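You operate a simulated robot arm through the tools that you are given. There is no shell and no other tool.

You run a simulated robot arm. Do the job below in one go: nothing can be reset, and whatever is moved stays where it is left.

## Task
Plug in the pedal, switch on, pick the voice on the lesson card and set the volume to half.

The check looks at the end state, three seconds after you hand in, the way a careful person would. Anything else that was tipped, shoved, dropped, spilled or broken makes it a failure.

## Robot
A 6-joint arm with a two-finger parallel gripper, fixed in place. Base frame: the origin is at the foot of the arm, x ahead of it, y to its left, z up. Lengths are in mm, angles in rad, forces in N, time in s.
Its first joint turns from -2.897 to 2.897 rad. Payload 3.43 kg.
Tool frame: the origin (TCP) lies between the finger pads and is the grasp point; the fingertips stand 34 mm ahead of it; z points along the fingers, y is the line along which they close. Largest opening 128 mm; finger width 24, thickness 12; the body of the gripper, 48 by 130 mm, starts 96 mm behind the TCP.
Orientation is told as [roll, pitch, yaw] about the base's x, y, z axes, in that order, counted from this pose: with the fingers straight down and closing along the base's y, the tool's x points along the base's -x, its y along +y and its z along -z.

## Interface
- The arm moves only by the tool drive_tool. Its arguments are lists of equal length, an entry for each row: "claw": the gripper command, from -1 (fully open) to 1 (shut), values between in proportion; "xyz": the shift along the tool's x, y, z in mm, a list of three; "angular": the turn, a rotation vector about the tool's x, y, z in rad, a list of three. In form: {"claw": [claw, ...], "xyz": [[x, y, z], ...], "angular": [[wx, wy, wz], ...]}. A call has 1 to 20 rows; each row is the pose to reach, as a shift and turn from the pose commanded when the call began, along the tool's axes at that moment. Each row takes 0.2 s and may step no farther than 50 mm and 0.15 rad from the row before; otherwise, or with a gripper value out of range, the whole call is refused. A pose out of reach is approached as far as the arm can. The call stops where the force on the tool passes 40 N (or 10 N more than at its start, if that is more) or the arm is blocked; 0.2 s more then pass. Each finger travels about 153 mm/s and halts on what it meets, pressing with about 45 N; the grip force reading is that of the motor and also rises with nothing between the fingers. The clock runs only during rows and for 0.2 s after the last one: add rows that repeat a pose to give the fingers time. The reply holds the time, the measured pose of the TCP, the force on the tool along the base axes, the opening and the grip force, in the units named above and with some noise, with the torque about the TCP (base axes, N m) and any sound that the robot's microphone picked up, and new pictures: "show" is both (left out), scene, wrist or none.
- Cameras (640 x 400 px; columns grow to the right, rows downward): "scene" is fixed at [399.2, 499.1, 1527.2]; the picture's right is [0.07, -1.00, 0.00], its down [-0.93, -0.06, -0.37] and it looks along [0.37, 0.03, -0.93] (base axes); focal length 334 px, centre (320, 200). "wrist" rides on the gripper at [76, -11, -160] in the tool frame; the picture's right is [0.15, 0.99, 0.00], its down [-0.88, 0.13, -0.46] and it looks along [-0.45, 0.07, 0.89] (tool axes); focal length 234 px, centre (320, 200). There is no depth. A picture from a camera that has moved, and an enlarged one, comes with that camera's place and axes in the base frame and with its lens.
- inspect(camera, box): a new picture of the part [left, top, right, bottom] of that camera's present view, enlarged. No time passes.
- sign_off(): hands the job in; it is judged then, once.

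Places have to be worked out from the pictures, the camera data and where the tool is seen. Open the gripper and draw the arm clear of the work before you hand the job in, unless the task says otherwise.

The tools are called by a JSON object that holds its "method" and its "body". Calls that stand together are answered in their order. drive_tool: Moves the arm, as the interface text tells. Its arguments: {"type":"object","properties":{"claw":{"type":"array","items":{"type":"number"}},"xyz":{"type":"array","items":{"type":"array","items":{"type":"number"}}},"angular":{"type":"array","items":{"type":"array","items":{"type":"number"}}},"show":{"type":"string","enum":["both","scene","wrist","none"]}},"required":["claw","xyz","angular"]} The other tools are called the same way: inspect (camera, box) takes an enlarged picture of a part of a camera's view; sign_off () hands the job in.

At the start:

```text
clock: 0.0
tcp_pos: [400.6, 415.9, 1099.6]
tcp_rot: [0.0, 0.0, 0.0]
contact_force: [0.0, 0.2, 0.3]
moment: [0.0, -0.02, -0.03]
finger_gap: 128.0
gripper_force: 0.0
```

scene: 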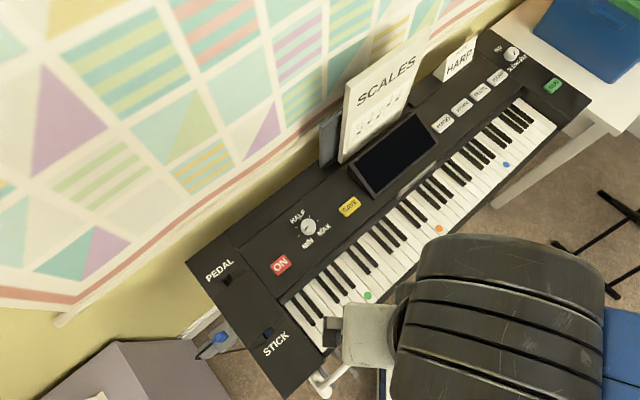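
wrist: 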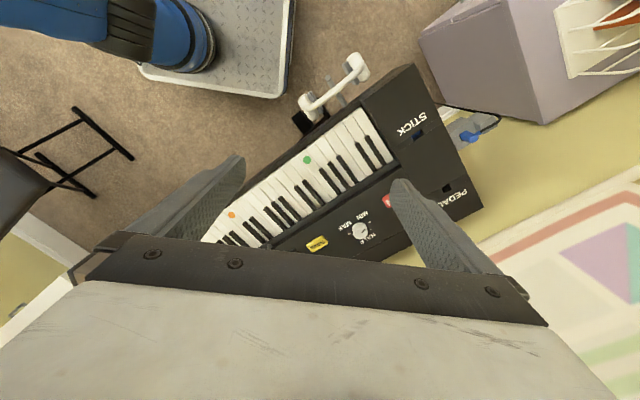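

I'll begin by looking closely at the scene: the keyboard, card, sockets, and the plug.

{"method": "inspect", "body": {"camera": "scene", "box": [180, 200, 340, 300]}}

{"method": "inspect", "body": {"camera": "scene", "box": [180, 290, 340, 390]}}

{"method": "inspect", "body": {"camera": "scene", "box": [420, 30, 580, 130]}}

{"method": "inspect", "body": {"camera": "wrist", "box": [360, 60, 520, 160]}}

{"method": "inspect", "body": {"camera": "wrist", "box": [300, 140, 500, 265]}}

```text
4.00 times, centred on (260, 250) of scene
camera zoom: at [399.2, 499.1, 1527.2], right [0.07, -1.0, 0.0], down [-0.93, -0.06, -0.37], along [0.37, 0.03, -0.93], focal length 1337 px, centre (560, 0)
```

zoom: 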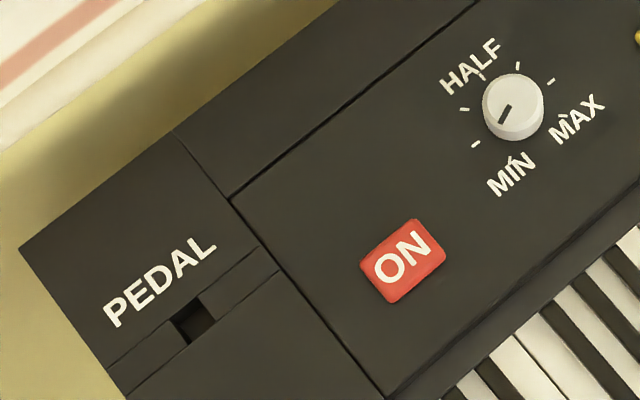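

```text
4.00 times, centred on (260, 340) of scene
camera zoom: at [399.2, 499.1, 1527.2], right [0.07, -1.0, 0.0], down [-0.93, -0.06, -0.37], along [0.37, 0.03, -0.93], focal length 1337 px, centre (560, -360)
```

zoom: 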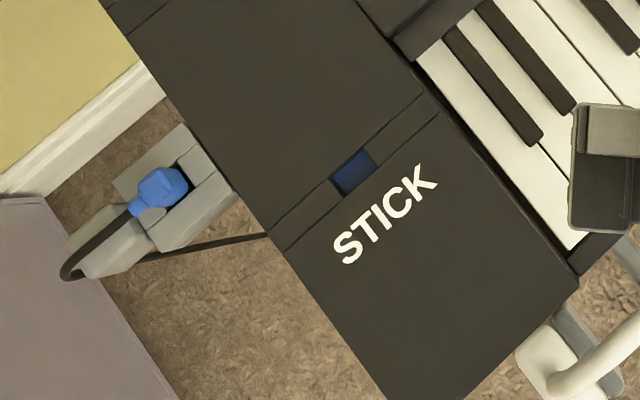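

```text
4.00 times, centred on (500, 80) of scene
camera zoom: at [399.2, 499.1, 1527.2], right [0.07, -1.0, 0.0], down [-0.93, -0.06, -0.37], along [0.37, 0.03, -0.93], focal length 1337 px, centre (-400, 680)
```

zoom: 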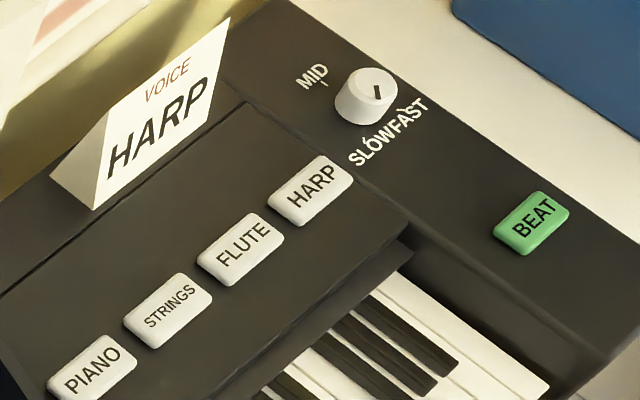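

```text
4.00 times, centred on (440, 110) of wrist
camera zoom: at [325.3, 403.4, 1260.7], right [-0.15, 0.99, 0.0], down [0.88, 0.13, 0.46], along [0.45, 0.07, -0.89], focal length 937 px, centre (-160, 560)
```

zoom: 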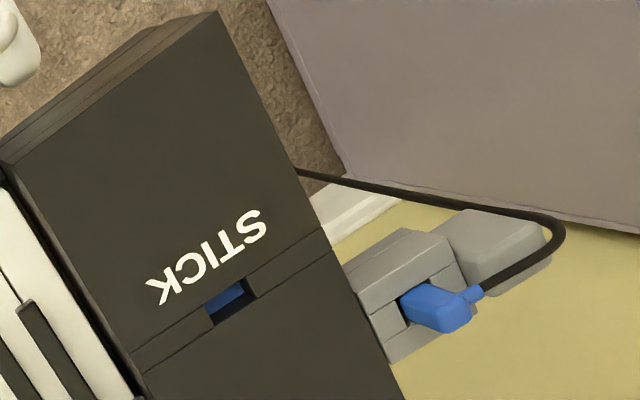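

```text
3.20 times, centred on (400, 202) of wrist
camera zoom: at [325.3, 403.4, 1260.7], right [-0.15, 0.99, 0.0], down [0.88, 0.13, 0.46], along [0.45, 0.07, -0.89], focal length 749 px, centre (64, 192)
```

zoom: 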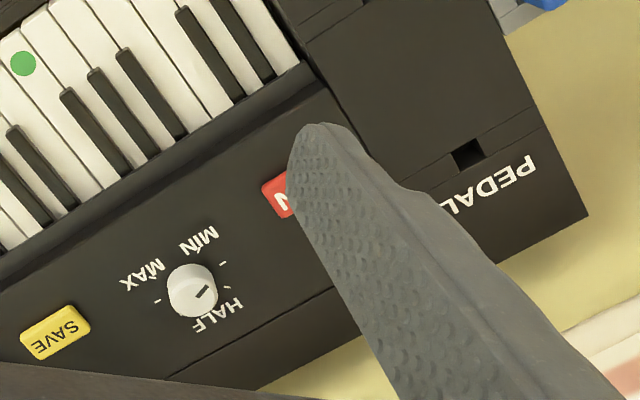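

The card on the keyboard reads "VOICE HARP". The PEDAL socket triangulates to about (492, 710, 792), and the blue plug in its grey holder to about (377, 702, 804). I'll move the wrist camera over that end for a closer look.

{"method": "drive_tool", "body": {"claw": [-1, -1, -1, -1, -1, -1, -1], "xyz": [[6, 40, 20], [12, 80, 40], [18, 120, 60], [24, 160, 80], [30, 200, 100], [36, 240, 120], [42, 276, 140]], "angular": [[0, 0, 0], [0, 0, 0], [0, 0, 0], [0, 0, 0], [0, 0, 0], [0, 0, 0], [0, 0, 0]]}}

```text
clock: 1.6
tcp_pos: [359.9, 691.8, 961.8]
tcp_rot: [0.002, 0.0, 0.001]
contact_force: [-0.1, -0.5, 1.5]
moment: [0.06, 0.0, -0.02]
finger_gap: 128.0
gripper_force: 0.0
camera wrist: at [282.1, 678.5, 1123.4], right [-0.15, 0.99, 0.0], down [0.88, 0.13, 0.46], along [0.45, 0.07, -0.89], focal length 234 px, centre (320, 200)
```

scene: 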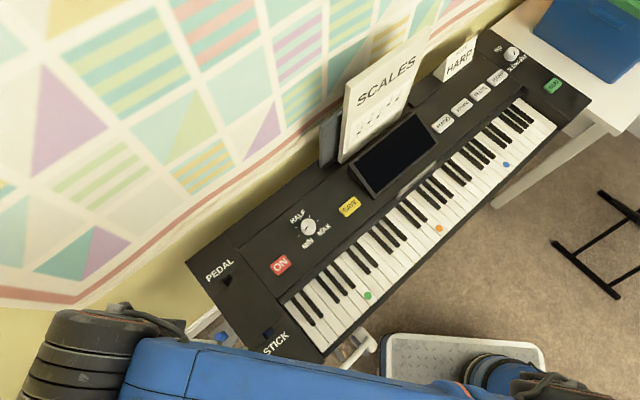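
wrist: 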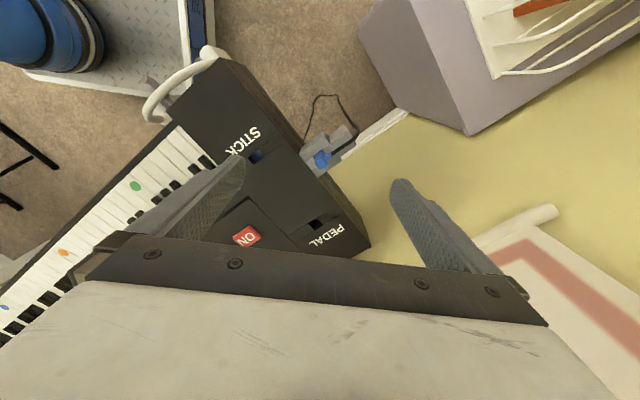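

{"method": "inspect", "body": {"camera": "wrist", "box": [270, 90, 390, 165]}}

{"method": "inspect", "body": {"camera": "wrist", "box": [220, 180, 380, 280]}}

{"method": "inspect", "body": {"camera": "scene", "box": [320, 130, 480, 230]}}

{"method": "inspect", "body": {"camera": "scene", "box": [270, 195, 350, 245]}}

```text
5.33 times, centred on (330, 128) of wrist
camera zoom: at [282.1, 678.5, 1123.4], right [-0.15, 0.99, 0.0], down [0.88, 0.13, 0.46], along [0.45, 0.07, -0.89], focal length 1249 px, centre (267, 587)
```

zoom: 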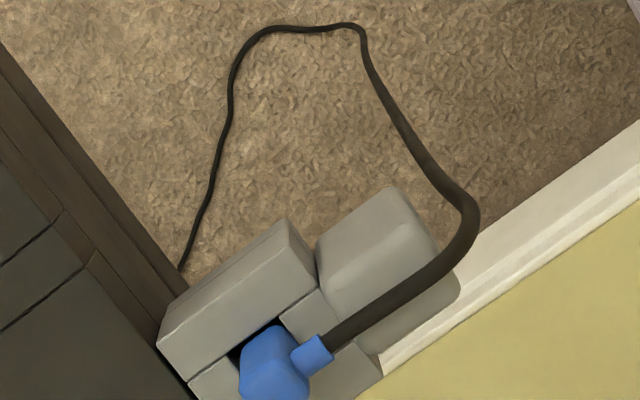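

```text
4.00 times, centred on (300, 230) of wrist
camera zoom: at [282.1, 678.5, 1123.4], right [-0.15, 0.99, 0.0], down [0.88, 0.13, 0.46], along [0.45, 0.07, -0.89], focal length 937 px, centre (400, 80)
```

zoom: 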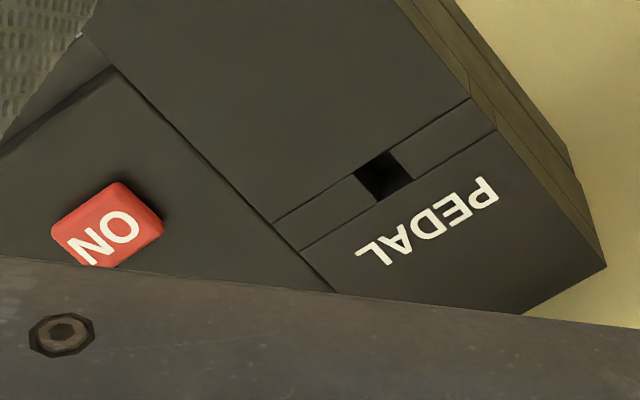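

```text
4.00 times, centred on (400, 180) of scene
camera zoom: at [399.2, 499.1, 1527.2], right [0.07, -1.0, 0.0], down [-0.93, -0.06, -0.37], along [0.37, 0.03, -0.93], focal length 1337 px, centre (0, 280)
```

zoom: 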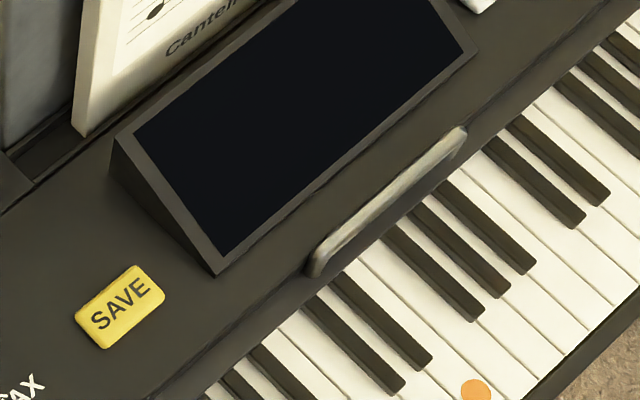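

```text
8.00 times, centred on (310, 220) of scene
camera zoom: at [399.2, 499.1, 1527.2], right [0.07, -1.0, 0.0], down [-0.93, -0.06, -0.37], along [0.37, 0.03, -0.93], focal length 2674 px, centre (400, 40)
```

zoom: 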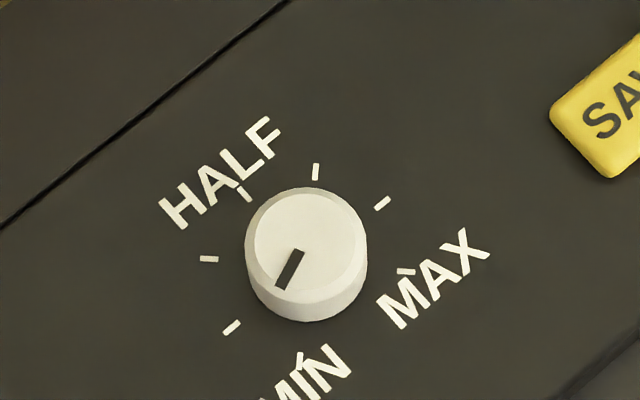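

The plug stands in a grey holder with its cable leaving to the left, and the keyboard is yawed about -45°. I'll turn the tool so its closing line runs along the keyboard's depth, and look again from the left.

{"method": "drive_tool", "body": {"claw": [-1, -1, -1, -1, -1, -1], "xyz": [[8, 9, 2], [15, 18, 4], [23, 27, 6], [30, 36, 8], [38, 45, 9], [45, 53, 10]], "angular": [[0, 0, 0.131], [0, 0, 0.262], [0, 0, 0.393], [0, 0, 0.524], [0, 0, 0.655], [0, 0, 0.785]]}}

```text
clock: 3.0
tcp_pos: [314.8, 743.7, 950.5]
tcp_rot: [0.002, 0.0, -0.787]
contact_force: [0.0, 0.2, -0.1]
moment: [0.01, -0.02, -0.01]
finger_gap: 128.1
gripper_force: 0.0
camera wrist: at [252.0, 789.0, 1112.2], right [0.6, 0.8, 0.0], down [0.71, -0.53, 0.46], along [0.37, -0.27, -0.89], focal length 234 px, centre (320, 200)
```

scene: 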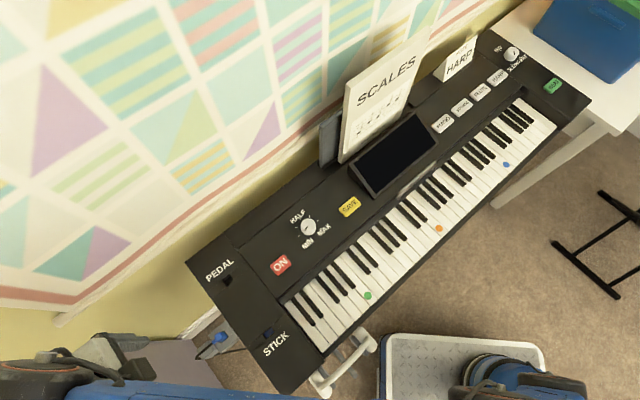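
wrist: 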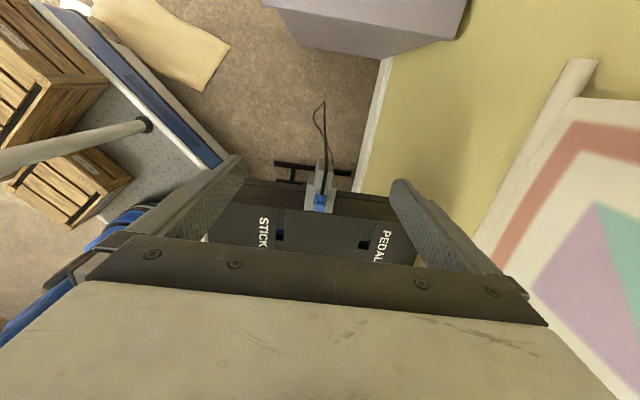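

{"method": "inspect", "body": {"camera": "wrist", "box": [240, 150, 400, 250]}}

{"method": "inspect", "body": {"camera": "wrist", "box": [290, 160, 354, 200]}}

```text
4.00 times, centred on (320, 200) of wrist
camera zoom: at [252.0, 789.0, 1112.2], right [0.6, 0.8, 0.0], down [0.71, -0.53, 0.46], along [0.37, -0.27, -0.89], focal length 937 px, centre (320, 200)
```

zoom: 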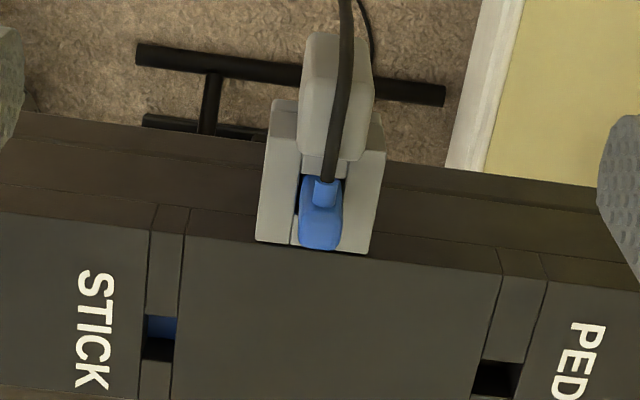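

```text
10.00 times, centred on (322, 180) of wrist
camera zoom: at [252.0, 789.0, 1112.2], right [0.6, 0.8, 0.0], down [0.71, -0.53, 0.46], along [0.37, -0.27, -0.89], focal length 2342 px, centre (300, 400)
```

zoom: 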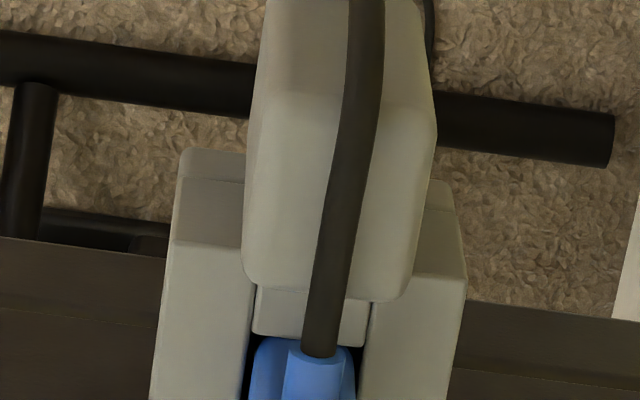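

The plug sits between two holder walls with its cable leaving over the block behind it. I'll move closer, above it, to measure how far it stands proud.

{"method": "drive_tool", "body": {"claw": [-1, -1, -1], "xyz": [[-27, 4, 20], [-54, 9, 40], [-79, 13, 60]], "angular": [[0, 0, 0], [0, 0, 0], [0, 0, 0]]}}

```text
clock: 3.8
tcp_pos: [378.3, 696.6, 890.4]
tcp_rot: [-0.002, -0.001, -0.783]
contact_force: [0.3, 0.3, -0.5]
moment: [0.02, 0.01, 0.04]
finger_gap: 128.0
gripper_force: 0.2
camera wrist: at [316.7, 742.0, 1050.5], right [0.59, 0.8, 0.0], down [0.72, -0.53, 0.46], along [0.37, -0.27, -0.89], focal length 234 px, centre (320, 200)
```

scene: 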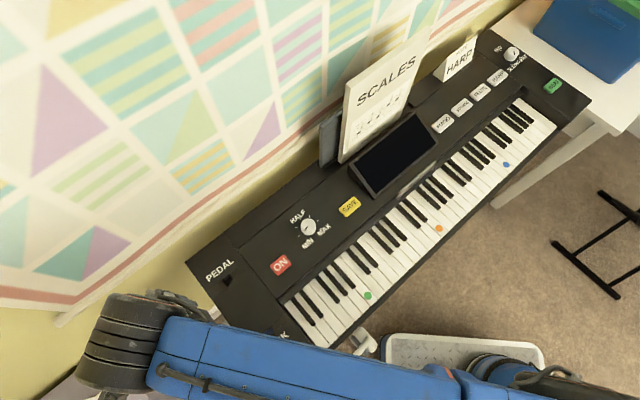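
wrist: 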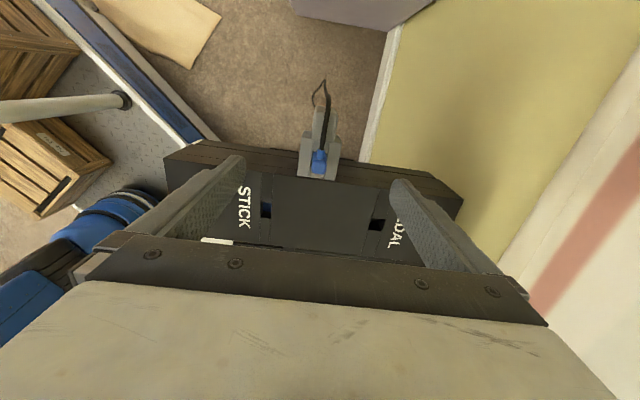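

{"method": "inspect", "body": {"camera": "wrist", "box": [280, 120, 360, 190]}}

{"method": "inspect", "body": {"camera": "wrist", "box": [240, 170, 400, 270]}}

```text
5.71 times, centred on (320, 155) of wrist
camera zoom: at [316.7, 742.0, 1050.5], right [0.59, 0.8, 0.0], down [0.72, -0.53, 0.46], along [0.37, -0.27, -0.89], focal length 1338 px, centre (320, 457)
```

zoom: 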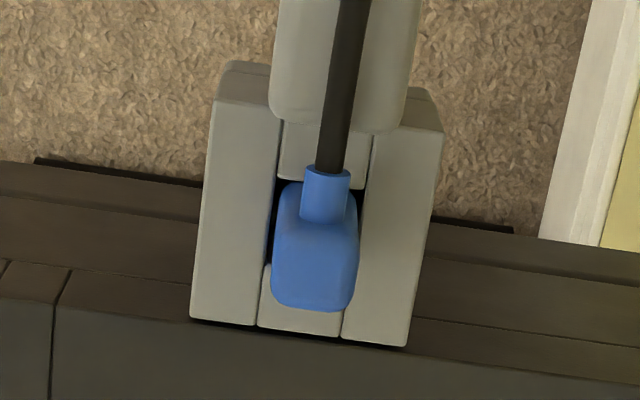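

```text
4.00 times, centred on (320, 220) of wrist
camera zoom: at [316.7, 742.0, 1050.5], right [0.59, 0.8, 0.0], down [0.72, -0.53, 0.46], along [0.37, -0.27, -0.89], focal length 937 px, centre (320, 120)
```

zoom: 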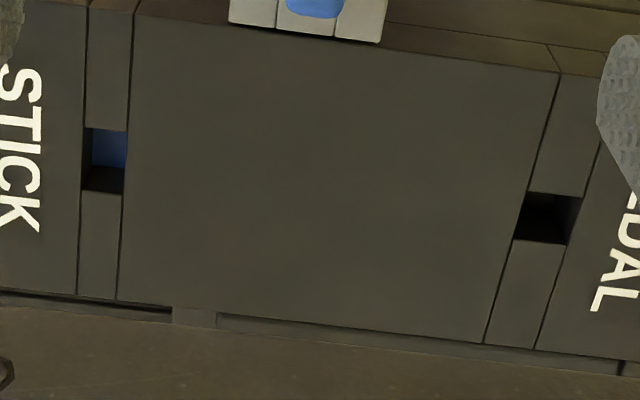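

The plug's top comes out near z≈828 and the holder walls near z≈806, so about 20 mm should be free to grip. I'll tilt the tool for a side look to confirm that, and to check the block behind the plug.

{"method": "drive_tool", "body": {"claw": [-1, -1, -1, -1, -1, -1], "xyz": [[0, -12, -8], [0, -24, -12], [0, -36, -16], [1, -48, -16], [1, -60, -14], [1, -72, -12]], "angular": [[-0.14, 0, 0], [-0.28, 0, 0], [-0.42, 0, 0], [-0.56, 0, 0], [-0.7, 0, 0], [-0.84, 0, 0]]}}

```text
clock: 5.2
tcp_pos: [326.5, 647.7, 901.7]
tcp_rot: [0.843, 0.0, -0.783]
contact_force: [0.2, -0.7, 0.1]
moment: [0.03, -0.02, -0.01]
finger_gap: 128.3
gripper_force: 0.1
camera wrist: at [183.5, 610.8, 1001.0], right [0.36, 0.57, 0.74], down [0.45, -0.8, 0.4], along [0.82, 0.18, -0.54], focal length 234 px, centre (320, 200)
```

scene: 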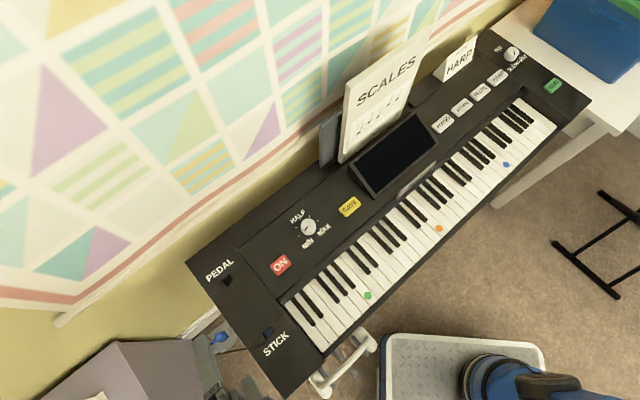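
wrist: 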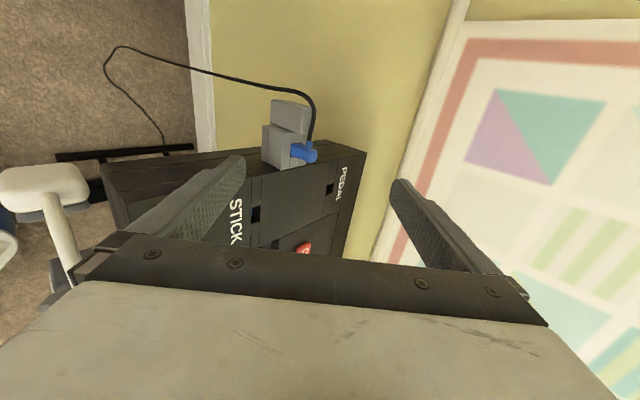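

{"method": "inspect", "body": {"camera": "wrist", "box": [240, 80, 352, 180]}}

{"method": "inspect", "body": {"camera": "wrist", "box": [256, 90, 336, 140]}}

{"method": "inspect", "body": {"camera": "scene", "box": [190, 310, 270, 360]}}

```text
4.00 times, centred on (296, 130) of wrist
camera zoom: at [183.5, 610.8, 1001.0], right [0.36, 0.57, 0.74], down [0.45, -0.8, 0.4], along [0.82, 0.18, -0.54], focal length 937 px, centre (416, 480)
```

zoom: 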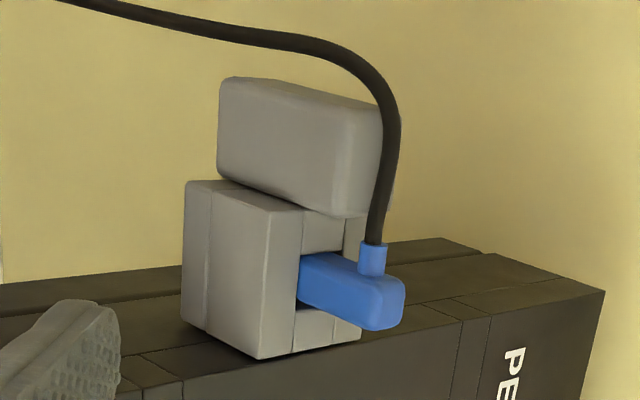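

```text
8.00 times, centred on (296, 115) of wrist
camera zoom: at [183.5, 610.8, 1001.0], right [0.36, 0.57, 0.74], down [0.45, -0.8, 0.4], along [0.82, 0.18, -0.54], focal length 1873 px, centre (512, 880)
```

zoom: 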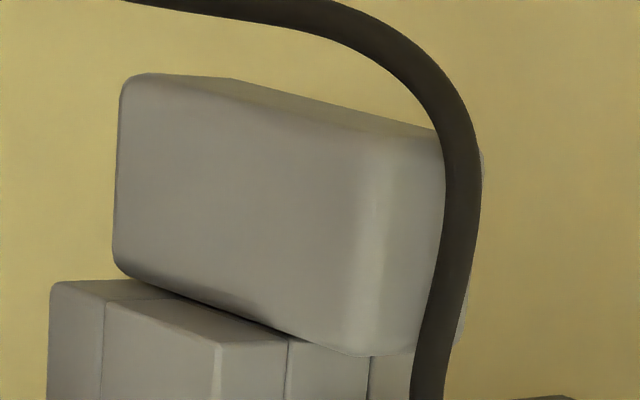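

```text
8.00 times, centred on (230, 335) of scene
camera zoom: at [399.2, 499.1, 1527.2], right [0.07, -1.0, 0.0], down [-0.93, -0.06, -0.37], along [0.37, 0.03, -0.93], focal length 2674 px, centre (1040, -880)
```

zoom: 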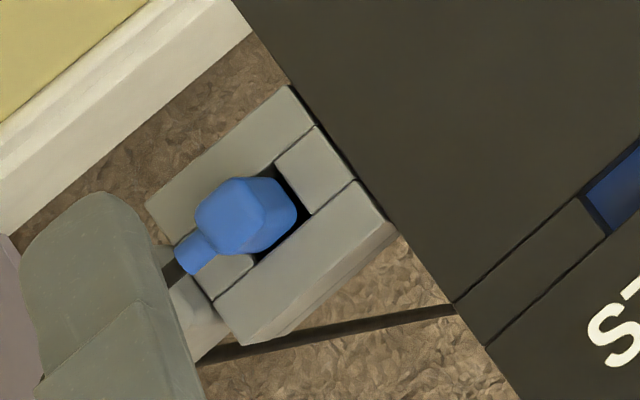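

From the side, the plug stands about 28 mm above the holder (top z≈834, centre ≈(376, 698)), with the cable leaving left near its top. The block behind starts about 20 mm from the plug's centre. I'll level the tool and return above the plug.

{"method": "drive_tool", "body": {"claw": [-1, -1, -1, -1, -1, -1], "xyz": [[0, 6, 10], [0, 13, 20], [0, 19, 30], [0, 26, 40], [0, 32, 50], [0, 38, 60]], "angular": [[0.14, 0, 0], [0.28, 0, 0], [0.421, 0, 0], [0.562, 0, 0], [0.702, 0, 0], [0.841, 0, 0]]}}

```text
clock: 6.6
tcp_pos: [376.0, 698.3, 892.9]
tcp_rot: [-0.001, 0.0, -0.785]
contact_force: [0.1, -0.1, 0.2]
moment: [0.05, -0.07, -0.01]
finger_gap: 128.1
gripper_force: 0.1
camera wrist: at [314.6, 742.1, 1052.6], right [0.59, 0.8, 0.0], down [0.72, -0.53, 0.45], along [0.36, -0.27, -0.89], focal length 234 px, centre (320, 200)
```

scene: 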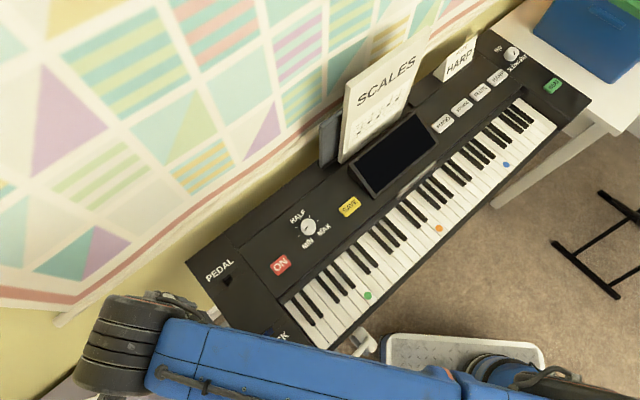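
wrist: 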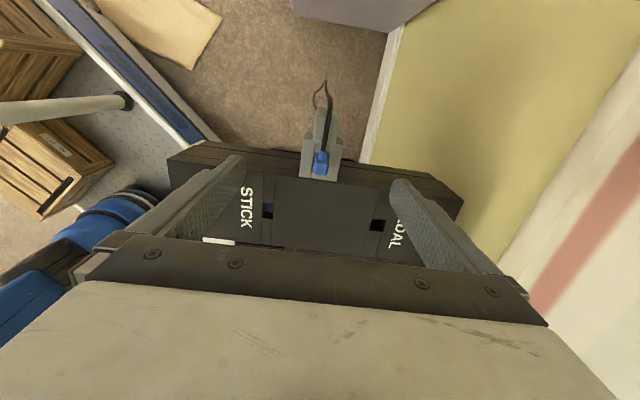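

{"method": "inspect", "body": {"camera": "wrist", "box": [296, 140, 344, 170]}}

{"method": "inspect", "body": {"camera": "wrist", "box": [290, 150, 354, 190]}}

```text
13.33 times, centred on (320, 155) of wrist
camera zoom: at [314.6, 742.1, 1052.6], right [0.59, 0.8, 0.0], down [0.72, -0.53, 0.45], along [0.36, -0.27, -0.89], focal length 3122 px, centre (320, 800)
```

zoom: 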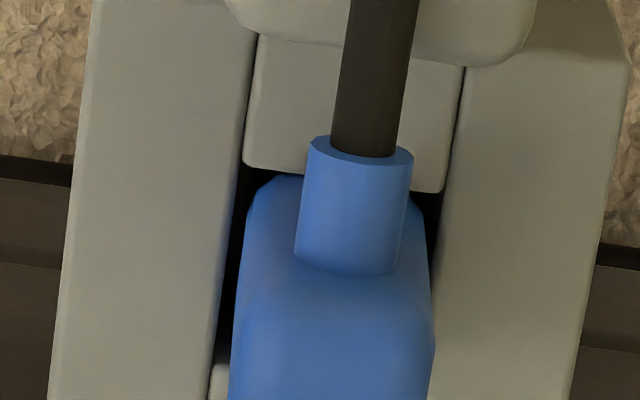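

```text
10.00 times, centred on (322, 170) of wrist
camera zoom: at [314.6, 742.1, 1052.6], right [0.59, 0.8, 0.0], down [0.72, -0.53, 0.45], along [0.36, -0.27, -0.89], focal length 2342 px, centre (300, 500)
```

zoom: 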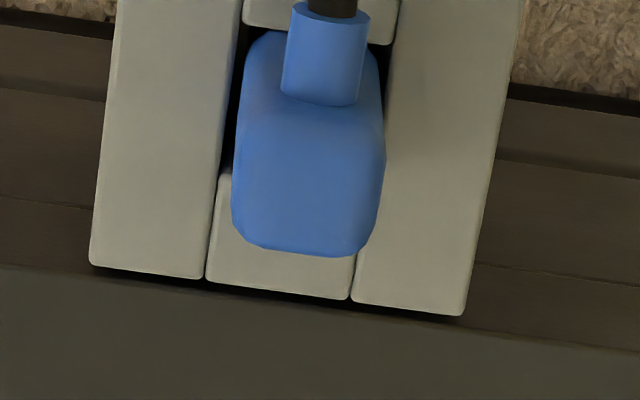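

The tool axis is within about 1 mm of the plug's centre. I'll descend so the fingertips stop just above the holder walls (TCP z≈846).

{"method": "drive_tool", "body": {"claw": [-1, -1, -1, -1], "xyz": [[-1, 1, 15], [-1, 1, 30], [-1, 1, 42], [-1, 1, 47]], "angular": [[0, 0, 0], [0, 0, 0], [0, 0, 0], [0, 0, 0]]}}

```text
clock: 7.6
tcp_pos: [379.3, 697.5, 842.8]
tcp_rot: [0.0, 0.002, -0.784]
contact_force: [0.3, 0.0, 0.3]
moment: [-0.02, 0.02, 0.03]
finger_gap: 128.3
gripper_force: 0.0
camera wrist: at [316.9, 742.3, 1004.3], right [0.59, 0.8, 0.0], down [0.72, -0.53, 0.46], along [0.37, -0.27, -0.89], focal length 234 px, centre (320, 200)
```

scene: 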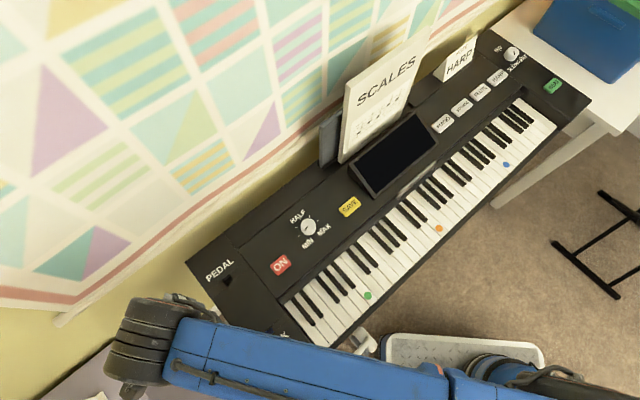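
wrist: 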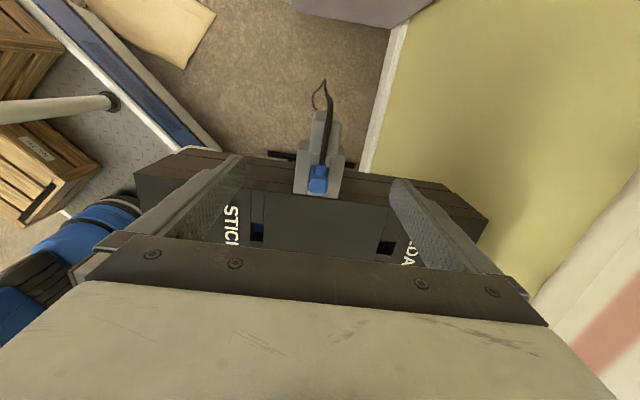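

{"method": "inspect", "body": {"camera": "wrist", "box": [288, 155, 352, 205]}}

```text
8.00 times, centred on (320, 180) of wrist
camera zoom: at [316.9, 742.3, 1004.3], right [0.59, 0.8, 0.0], down [0.72, -0.53, 0.46], along [0.37, -0.27, -0.89], focal length 1873 px, centre (320, 360)
```

zoom: 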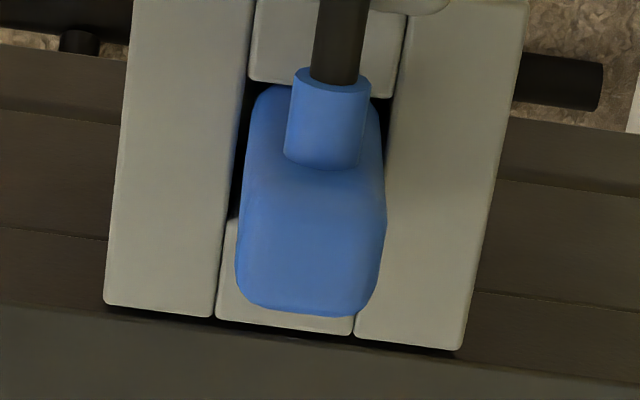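

Alignment looks good, so I'll close the fingers on the plug and check the hold before lifting.

{"method": "drive_tool", "body": {"claw": [-0.5, 0, 0.5, 1, 1, 1], "xyz": [[0, 0, 0], [0, 0, 0], [0, 0, 0], [0, 0, 0], [0, 0, 0], [0, 0, 0]], "angular": [[0, 0, 0], [0, 0, 0], [0, 0, 0], [0, 0, 0], [0, 0, 0], [0, 0, 0]]}}

```text
clock: 9.0
tcp_pos: [379.1, 697.7, 844.4]
tcp_rot: [0.0, 0.0, -0.784]
contact_force: [0.5, 1.2, -1.1]
moment: [-0.01, 0.02, 0.01]
finger_gap: 13.7
gripper_force: 44.9
camera wrist: at [316.9, 742.2, 1004.3], right [0.59, 0.8, 0.0], down [0.72, -0.53, 0.46], along [0.37, -0.27, -0.89], focal length 234 px, centre (320, 200)
```

scene: 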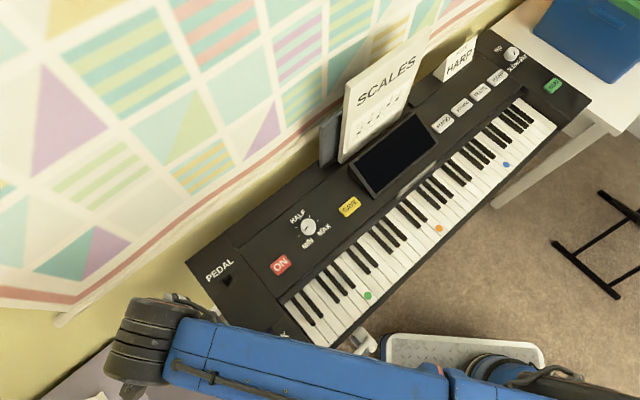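
wrist: 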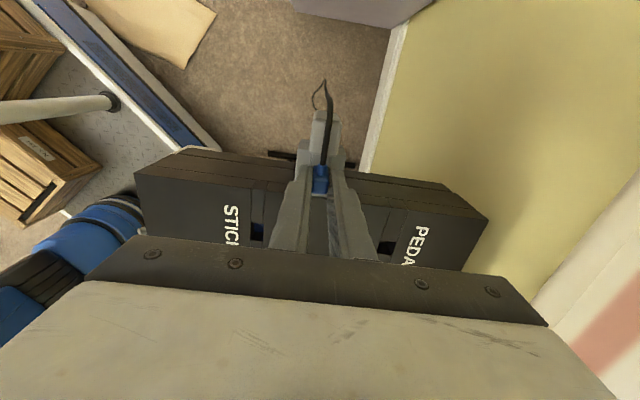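

{"method": "inspect", "body": {"camera": "wrist", "box": [280, 155, 360, 205]}}

{"method": "inspect", "body": {"camera": "wrist", "box": [240, 130, 400, 250]}}

```text
8.00 times, centred on (320, 180) of wrist
camera zoom: at [316.9, 742.2, 1004.3], right [0.59, 0.8, 0.0], down [0.72, -0.53, 0.46], along [0.37, -0.27, -0.89], focal length 1873 px, centre (320, 360)
```

zoom: 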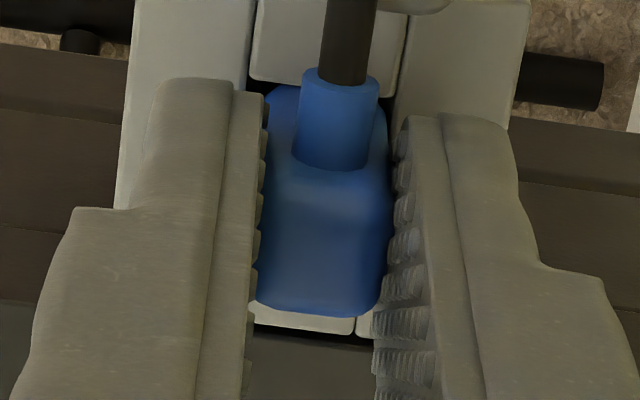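

```text
3.33 times, centred on (320, 190) of wrist
camera zoom: at [316.9, 742.2, 1004.3], right [0.59, 0.8, 0.0], down [0.72, -0.53, 0.46], along [0.37, -0.27, -0.89], focal length 781 px, centre (320, 233)
```

zoom: 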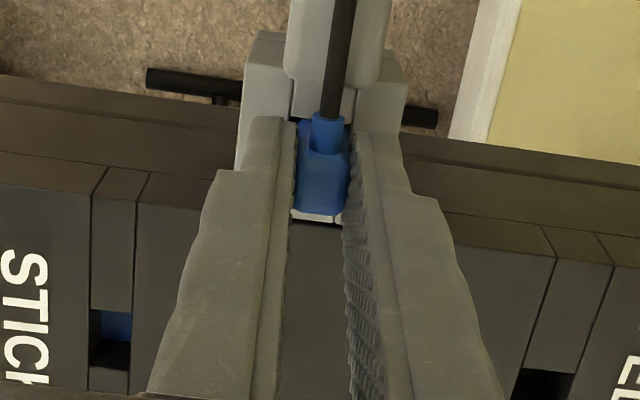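

The gap reads 13.7 mm with the plug between the pads, gripping roughly the top 18 mm. I'll lift it straight up slowly out of the holder.

{"method": "drive_tool", "body": {"claw": [1, 1, 1, 1, 1, 1, 1, 1], "xyz": [[0, 0, -5], [0, 0, -10], [0, 0, -16], [0, 0, -24], [0, 0, -32], [0, 0, -40], [0, 0, -50], [0, 0, -60]], "angular": [[0, 0, 0], [0, 0, 0], [0, 0, 0], [0, 0, 0], [0, 0, 0], [0, 0, 0], [0, 0, 0], [0, 0, 0]]}}

```text
clock: 10.8
tcp_pos: [379.4, 697.6, 903.7]
tcp_rot: [-0.003, 0.0, -0.782]
contact_force: [0.7, -0.1, 0.0]
moment: [-0.04, -0.03, -0.01]
finger_gap: 13.6
gripper_force: 45.2
camera wrist: at [317.1, 741.8, 1064.8], right [0.59, 0.8, 0.0], down [0.72, -0.53, 0.46], along [0.37, -0.27, -0.89], focal length 234 px, centre (320, 200)
```

scene: 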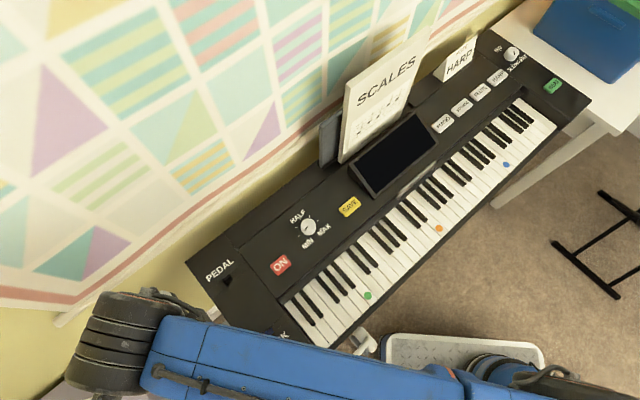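
wrist: 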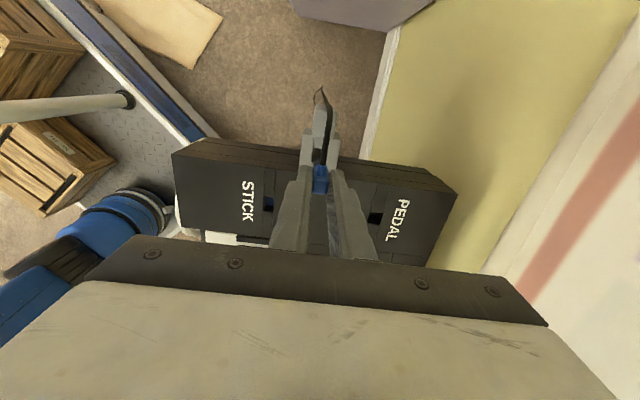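

{"method": "inspect", "body": {"camera": "wrist", "box": [272, 120, 368, 180]}}

{"method": "inspect", "body": {"camera": "wrist", "box": [290, 80, 450, 240]}}

```text
6.67 times, centred on (320, 150) of wrist
camera zoom: at [317.1, 741.8, 1064.8], right [0.59, 0.8, 0.0], down [0.72, -0.53, 0.46], along [0.37, -0.27, -0.89], focal length 1561 px, centre (320, 533)
```

zoom: 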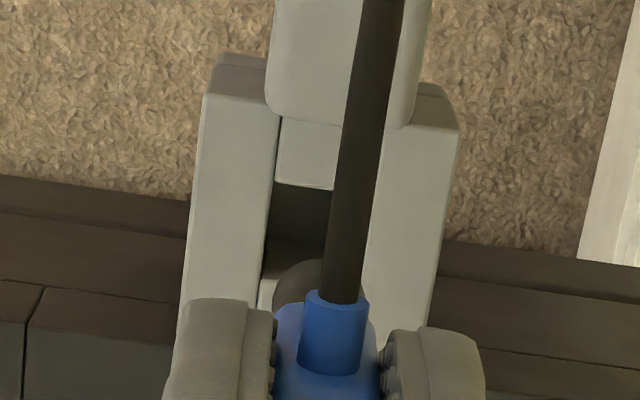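

```text
2.50 times, centred on (370, 160) of wrist
camera zoom: at [317.1, 741.8, 1064.8], right [0.59, 0.8, 0.0], down [0.72, -0.53, 0.46], along [0.37, -0.27, -0.89], focal length 585 px, centre (195, 300)
```

zoom: 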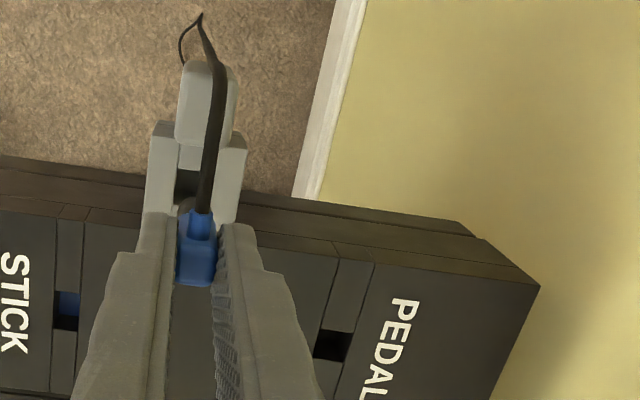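

The plug is out of the holder, with a dark pin under the blue body, and its empty square hole gives me a reference for how an aligned socket should look. I'll carry the plug across over the PEDAL socket at this height.

{"method": "drive_tool", "body": {"claw": [1, 1, 1, 1, 1, 1], "xyz": [[-12, 14, 0], [-24, 27, 0], [-36, 41, 0], [-49, 55, 0], [-61, 68, 0], [-73, 82, 0]], "angular": [[0, 0, 0], [0, 0, 0], [0, 0, 0], [0, 0, 0], [0, 0, 0], [0, 0, 0]]}}

```text
clock: 12.2
tcp_pos: [487.8, 703.2, 903.8]
tcp_rot: [-0.002, 0.001, -0.784]
contact_force: [0.2, -0.7, -0.8]
moment: [0.02, -0.03, -0.06]
finger_gap: 13.9
gripper_force: 44.4
camera wrist: at [426.4, 748.3, 1064.3], right [0.59, 0.8, 0.0], down [0.72, -0.53, 0.46], along [0.37, -0.27, -0.89], focal length 234 px, centre (320, 200)
```

scene: 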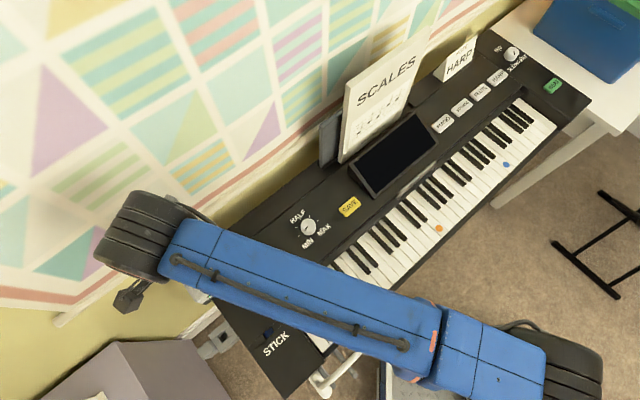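
wrist: 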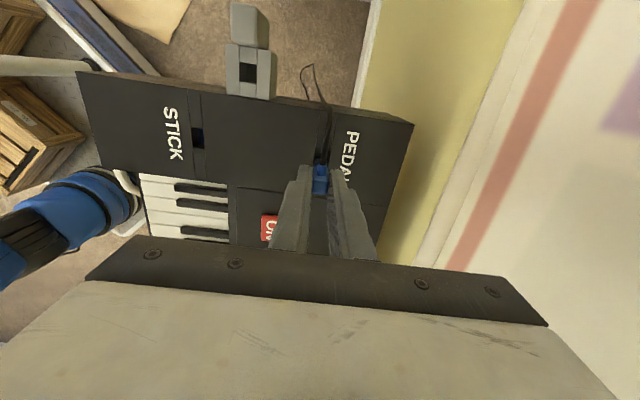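

{"method": "inspect", "body": {"camera": "wrist", "box": [272, 120, 368, 180]}}

{"method": "inspect", "body": {"camera": "wrist", "box": [216, 50, 376, 150]}}

```text
6.67 times, centred on (320, 150) of wrist
camera zoom: at [426.4, 748.3, 1064.3], right [0.59, 0.8, 0.0], down [0.72, -0.53, 0.46], along [0.37, -0.27, -0.89], focal length 1561 px, centre (320, 533)
```

zoom: 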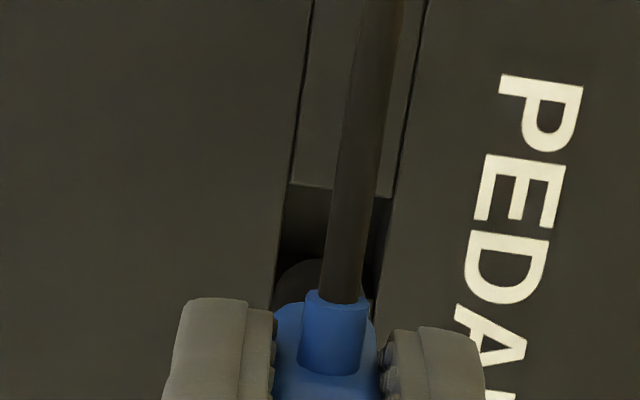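

```text
4.00 times, centred on (296, 100) of wrist
camera zoom: at [426.4, 748.3, 1064.3], right [0.59, 0.8, 0.0], down [0.72, -0.53, 0.46], along [0.37, -0.27, -0.89], focal length 937 px, centre (416, 600)
```

zoom: 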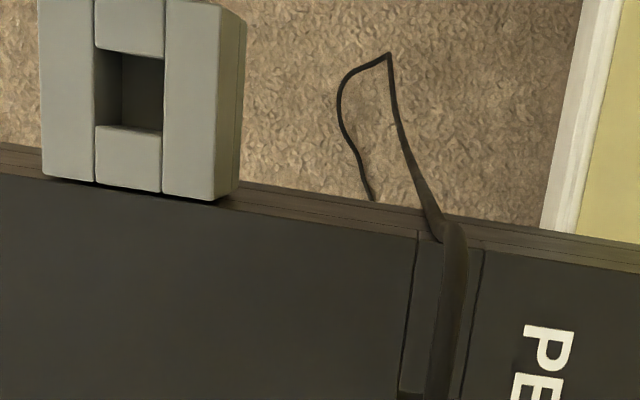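

The PEDAL socket sits about 2.6 mm towards the back compared with the reference. I'll correct that and lower partway, watching the forces.

{"method": "drive_tool", "body": {"claw": [1, 1, 1, 1, 1, 1], "xyz": [[0, 2.6, 0], [0, 2.6, 6], [0, 2.6, 12], [0, 2.6, 18], [0, 2.6, 24], [0, 2.6, 30]], "angular": [[0, 0, 0], [0, 0, 0], [0, 0, 0], [0, 0, 0], [0, 0, 0], [0, 0, 0]]}}

{"method": "inspect", "body": {"camera": "wrist", "box": [272, 130, 368, 190]}}

```text
clock: 13.6
tcp_pos: [491.1, 705.7, 873.3]
tcp_rot: [-0.003, -0.002, -0.784]
contact_force: [0.3, 0.6, 0.0]
moment: [-0.03, 0.03, 0.0]
finger_gap: 13.5
gripper_force: 44.9
camera wrist: at [428.7, 749.8, 1033.8], right [0.59, 0.8, 0.0], down [0.72, -0.53, 0.46], along [0.37, -0.27, -0.89], focal length 234 px, centre (320, 200)
```

scene: 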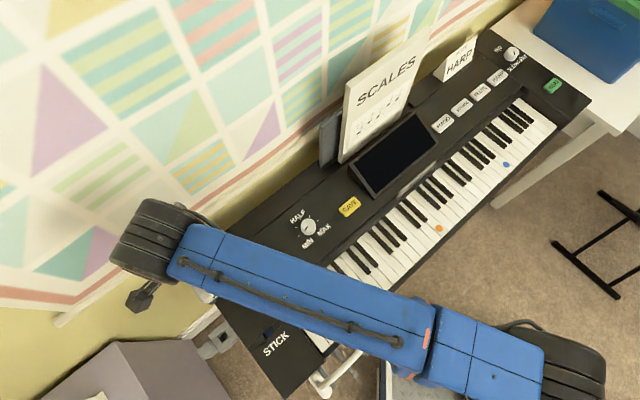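
wrist: 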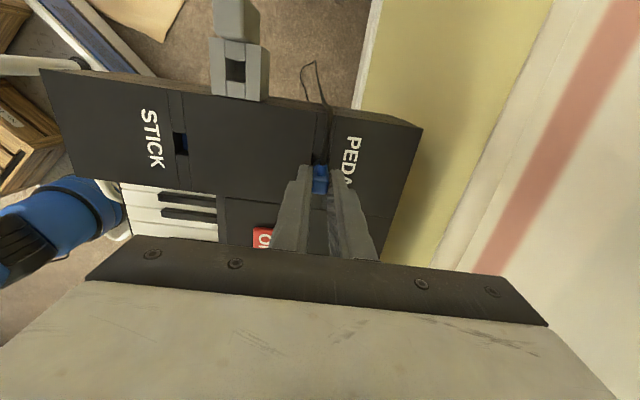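

```text
6.67 times, centred on (320, 160) of wrist
camera zoom: at [428.7, 749.8, 1033.8], right [0.59, 0.8, 0.0], down [0.72, -0.53, 0.46], along [0.37, -0.27, -0.89], focal length 1561 px, centre (320, 467)
```

zoom: 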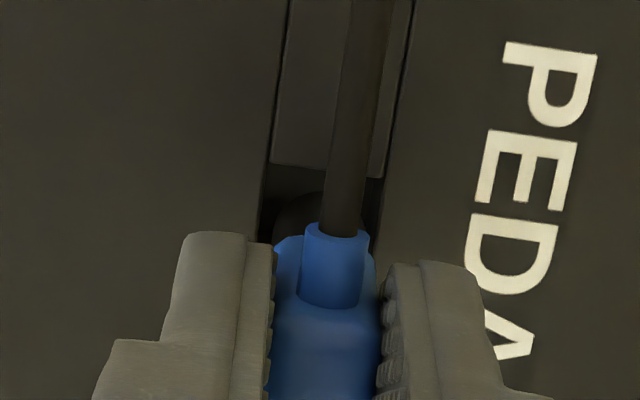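

The plug and socket look concentric to within about 0.5 mm, so I'll continue down gently.

{"method": "drive_tool", "body": {"claw": [1, 1, 1, 1, 1], "xyz": [[0, 0, 4], [0, 0, 8], [0, 0, 12], [0, 0, 16], [0, 0, 20]], "angular": [[0, 0, 0], [0, 0, 0], [0, 0, 0], [0, 0, 0], [0, 0, 0]], "show": "wrist"}}

{"method": "inspect", "body": {"camera": "wrist", "box": [272, 140, 368, 200]}}

```text
clock: 14.8
tcp_pos: [490.5, 705.4, 853.0]
tcp_rot: [-0.001, 0.001, -0.785]
contact_force: [-0.9, 0.2, -1.0]
moment: [-0.04, -0.03, 0.02]
finger_gap: 13.5
gripper_force: 45.3
camera wrist: at [428.1, 750.5, 1013.6], right [0.59, 0.8, 0.0], down [0.72, -0.53, 0.46], along [0.37, -0.27, -0.89], focal length 234 px, centre (320, 200)
```

wrist: 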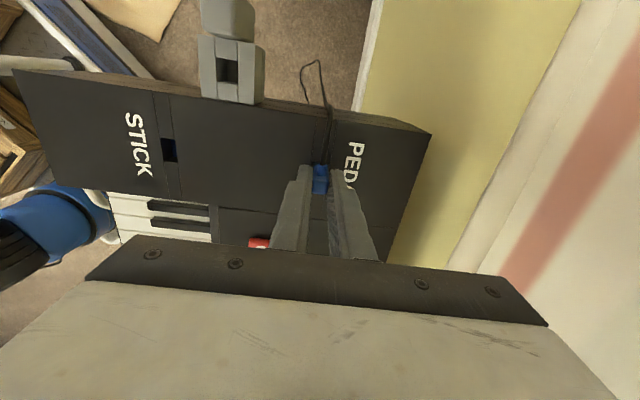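

```text
6.67 times, centred on (320, 170) of wrist
camera zoom: at [428.1, 750.5, 1013.6], right [0.59, 0.8, 0.0], down [0.72, -0.53, 0.46], along [0.37, -0.27, -0.89], focal length 1561 px, centre (320, 400)
```

zoom: 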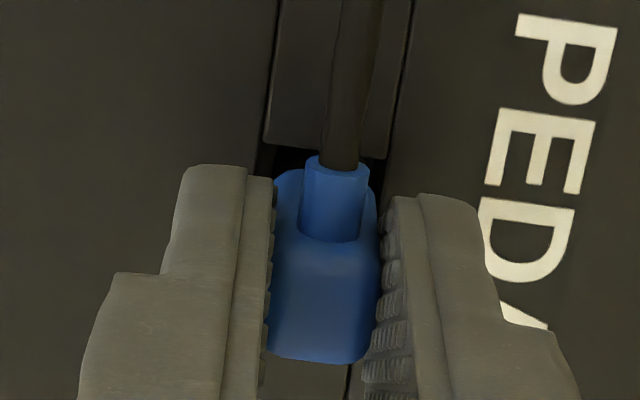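

No contact yet; the plug is starting into the hole. I'll keep going down in 2 mm steps.

{"method": "drive_tool", "body": {"claw": [1, 1, 1, 1, 1], "xyz": [[0, 0, 2], [0, 0, 4], [0, 0, 6], [0, 0, 8], [0, 0, 9]], "angular": [[0, 0, 0], [0, 0, 0], [0, 0, 0], [0, 0, 0], [0, 0, 0]], "show": "wrist"}}

{"method": "inspect", "body": {"camera": "wrist", "box": [272, 140, 368, 200]}}

```text
clock: 16.0
tcp_pos: [490.6, 704.3, 846.2]
tcp_rot: [0.003, 0.002, -0.783]
contact_force: [1.0, 4.2, 36.6]
moment: [0.18, -0.14, 0.01]
finger_gap: 13.7
gripper_force: 44.6
camera wrist: at [427.7, 749.0, 1008.0], right [0.59, 0.8, 0.0], down [0.71, -0.53, 0.45], along [0.37, -0.27, -0.89], focal length 234 px, centre (320, 200)
```

wrist: 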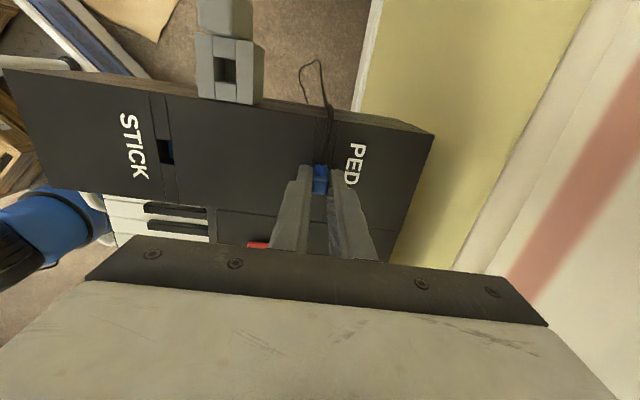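

```text
6.67 times, centred on (320, 170) of wrist
camera zoom: at [427.7, 749.0, 1008.0], right [0.59, 0.8, 0.0], down [0.71, -0.53, 0.45], along [0.37, -0.27, -0.89], focal length 1561 px, centre (320, 400)
```

zoom: 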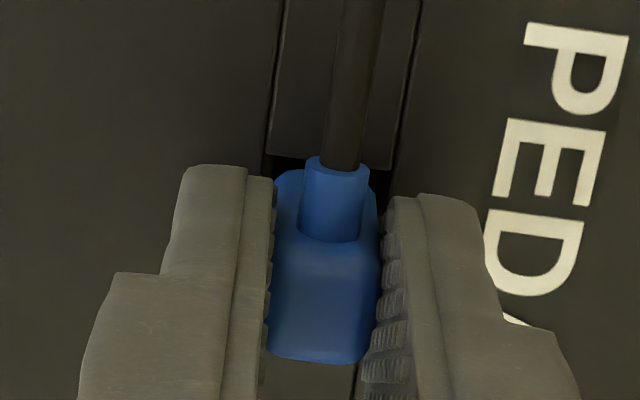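

Contact at TCP z≈846 gives 36.6 N upward and the moments suggest it acts near the plug's centre. I'll ease the load off, then look closely to see whether the plug is seated or caught on something.

{"method": "drive_tool", "body": {"claw": [1, 1], "xyz": [[0, 0, -1], [0, 0, -2]], "angular": [[0, 0, 0], [0, 0, 0]], "show": "wrist"}}

{"method": "inspect", "body": {"camera": "wrist", "box": [300, 155, 340, 180]}}

```text
clock: 16.6
tcp_pos: [490.8, 705.0, 847.2]
tcp_rot: [0.001, 0.0, -0.784]
contact_force: [3.2, 5.6, 35.6]
moment: [0.26, -0.24, 0.01]
finger_gap: 13.7
gripper_force: 45.5
camera wrist: at [427.6, 749.4, 1007.8], right [0.6, 0.8, 0.0], down [0.72, -0.53, 0.46], along [0.37, -0.27, -0.89], focal length 234 px, centre (320, 200)
```

wrist: 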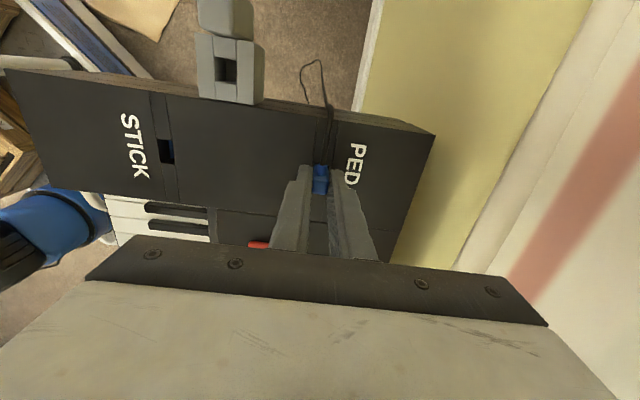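

```text
16.00 times, centred on (320, 168) of wrist
camera zoom: at [427.6, 749.4, 1007.8], right [0.6, 0.8, 0.0], down [0.72, -0.53, 0.46], along [0.37, -0.27, -0.89], focal length 3747 px, centre (320, 720)
```

zoom: 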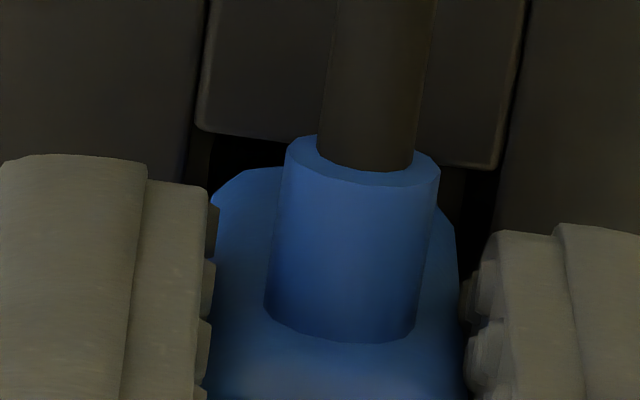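

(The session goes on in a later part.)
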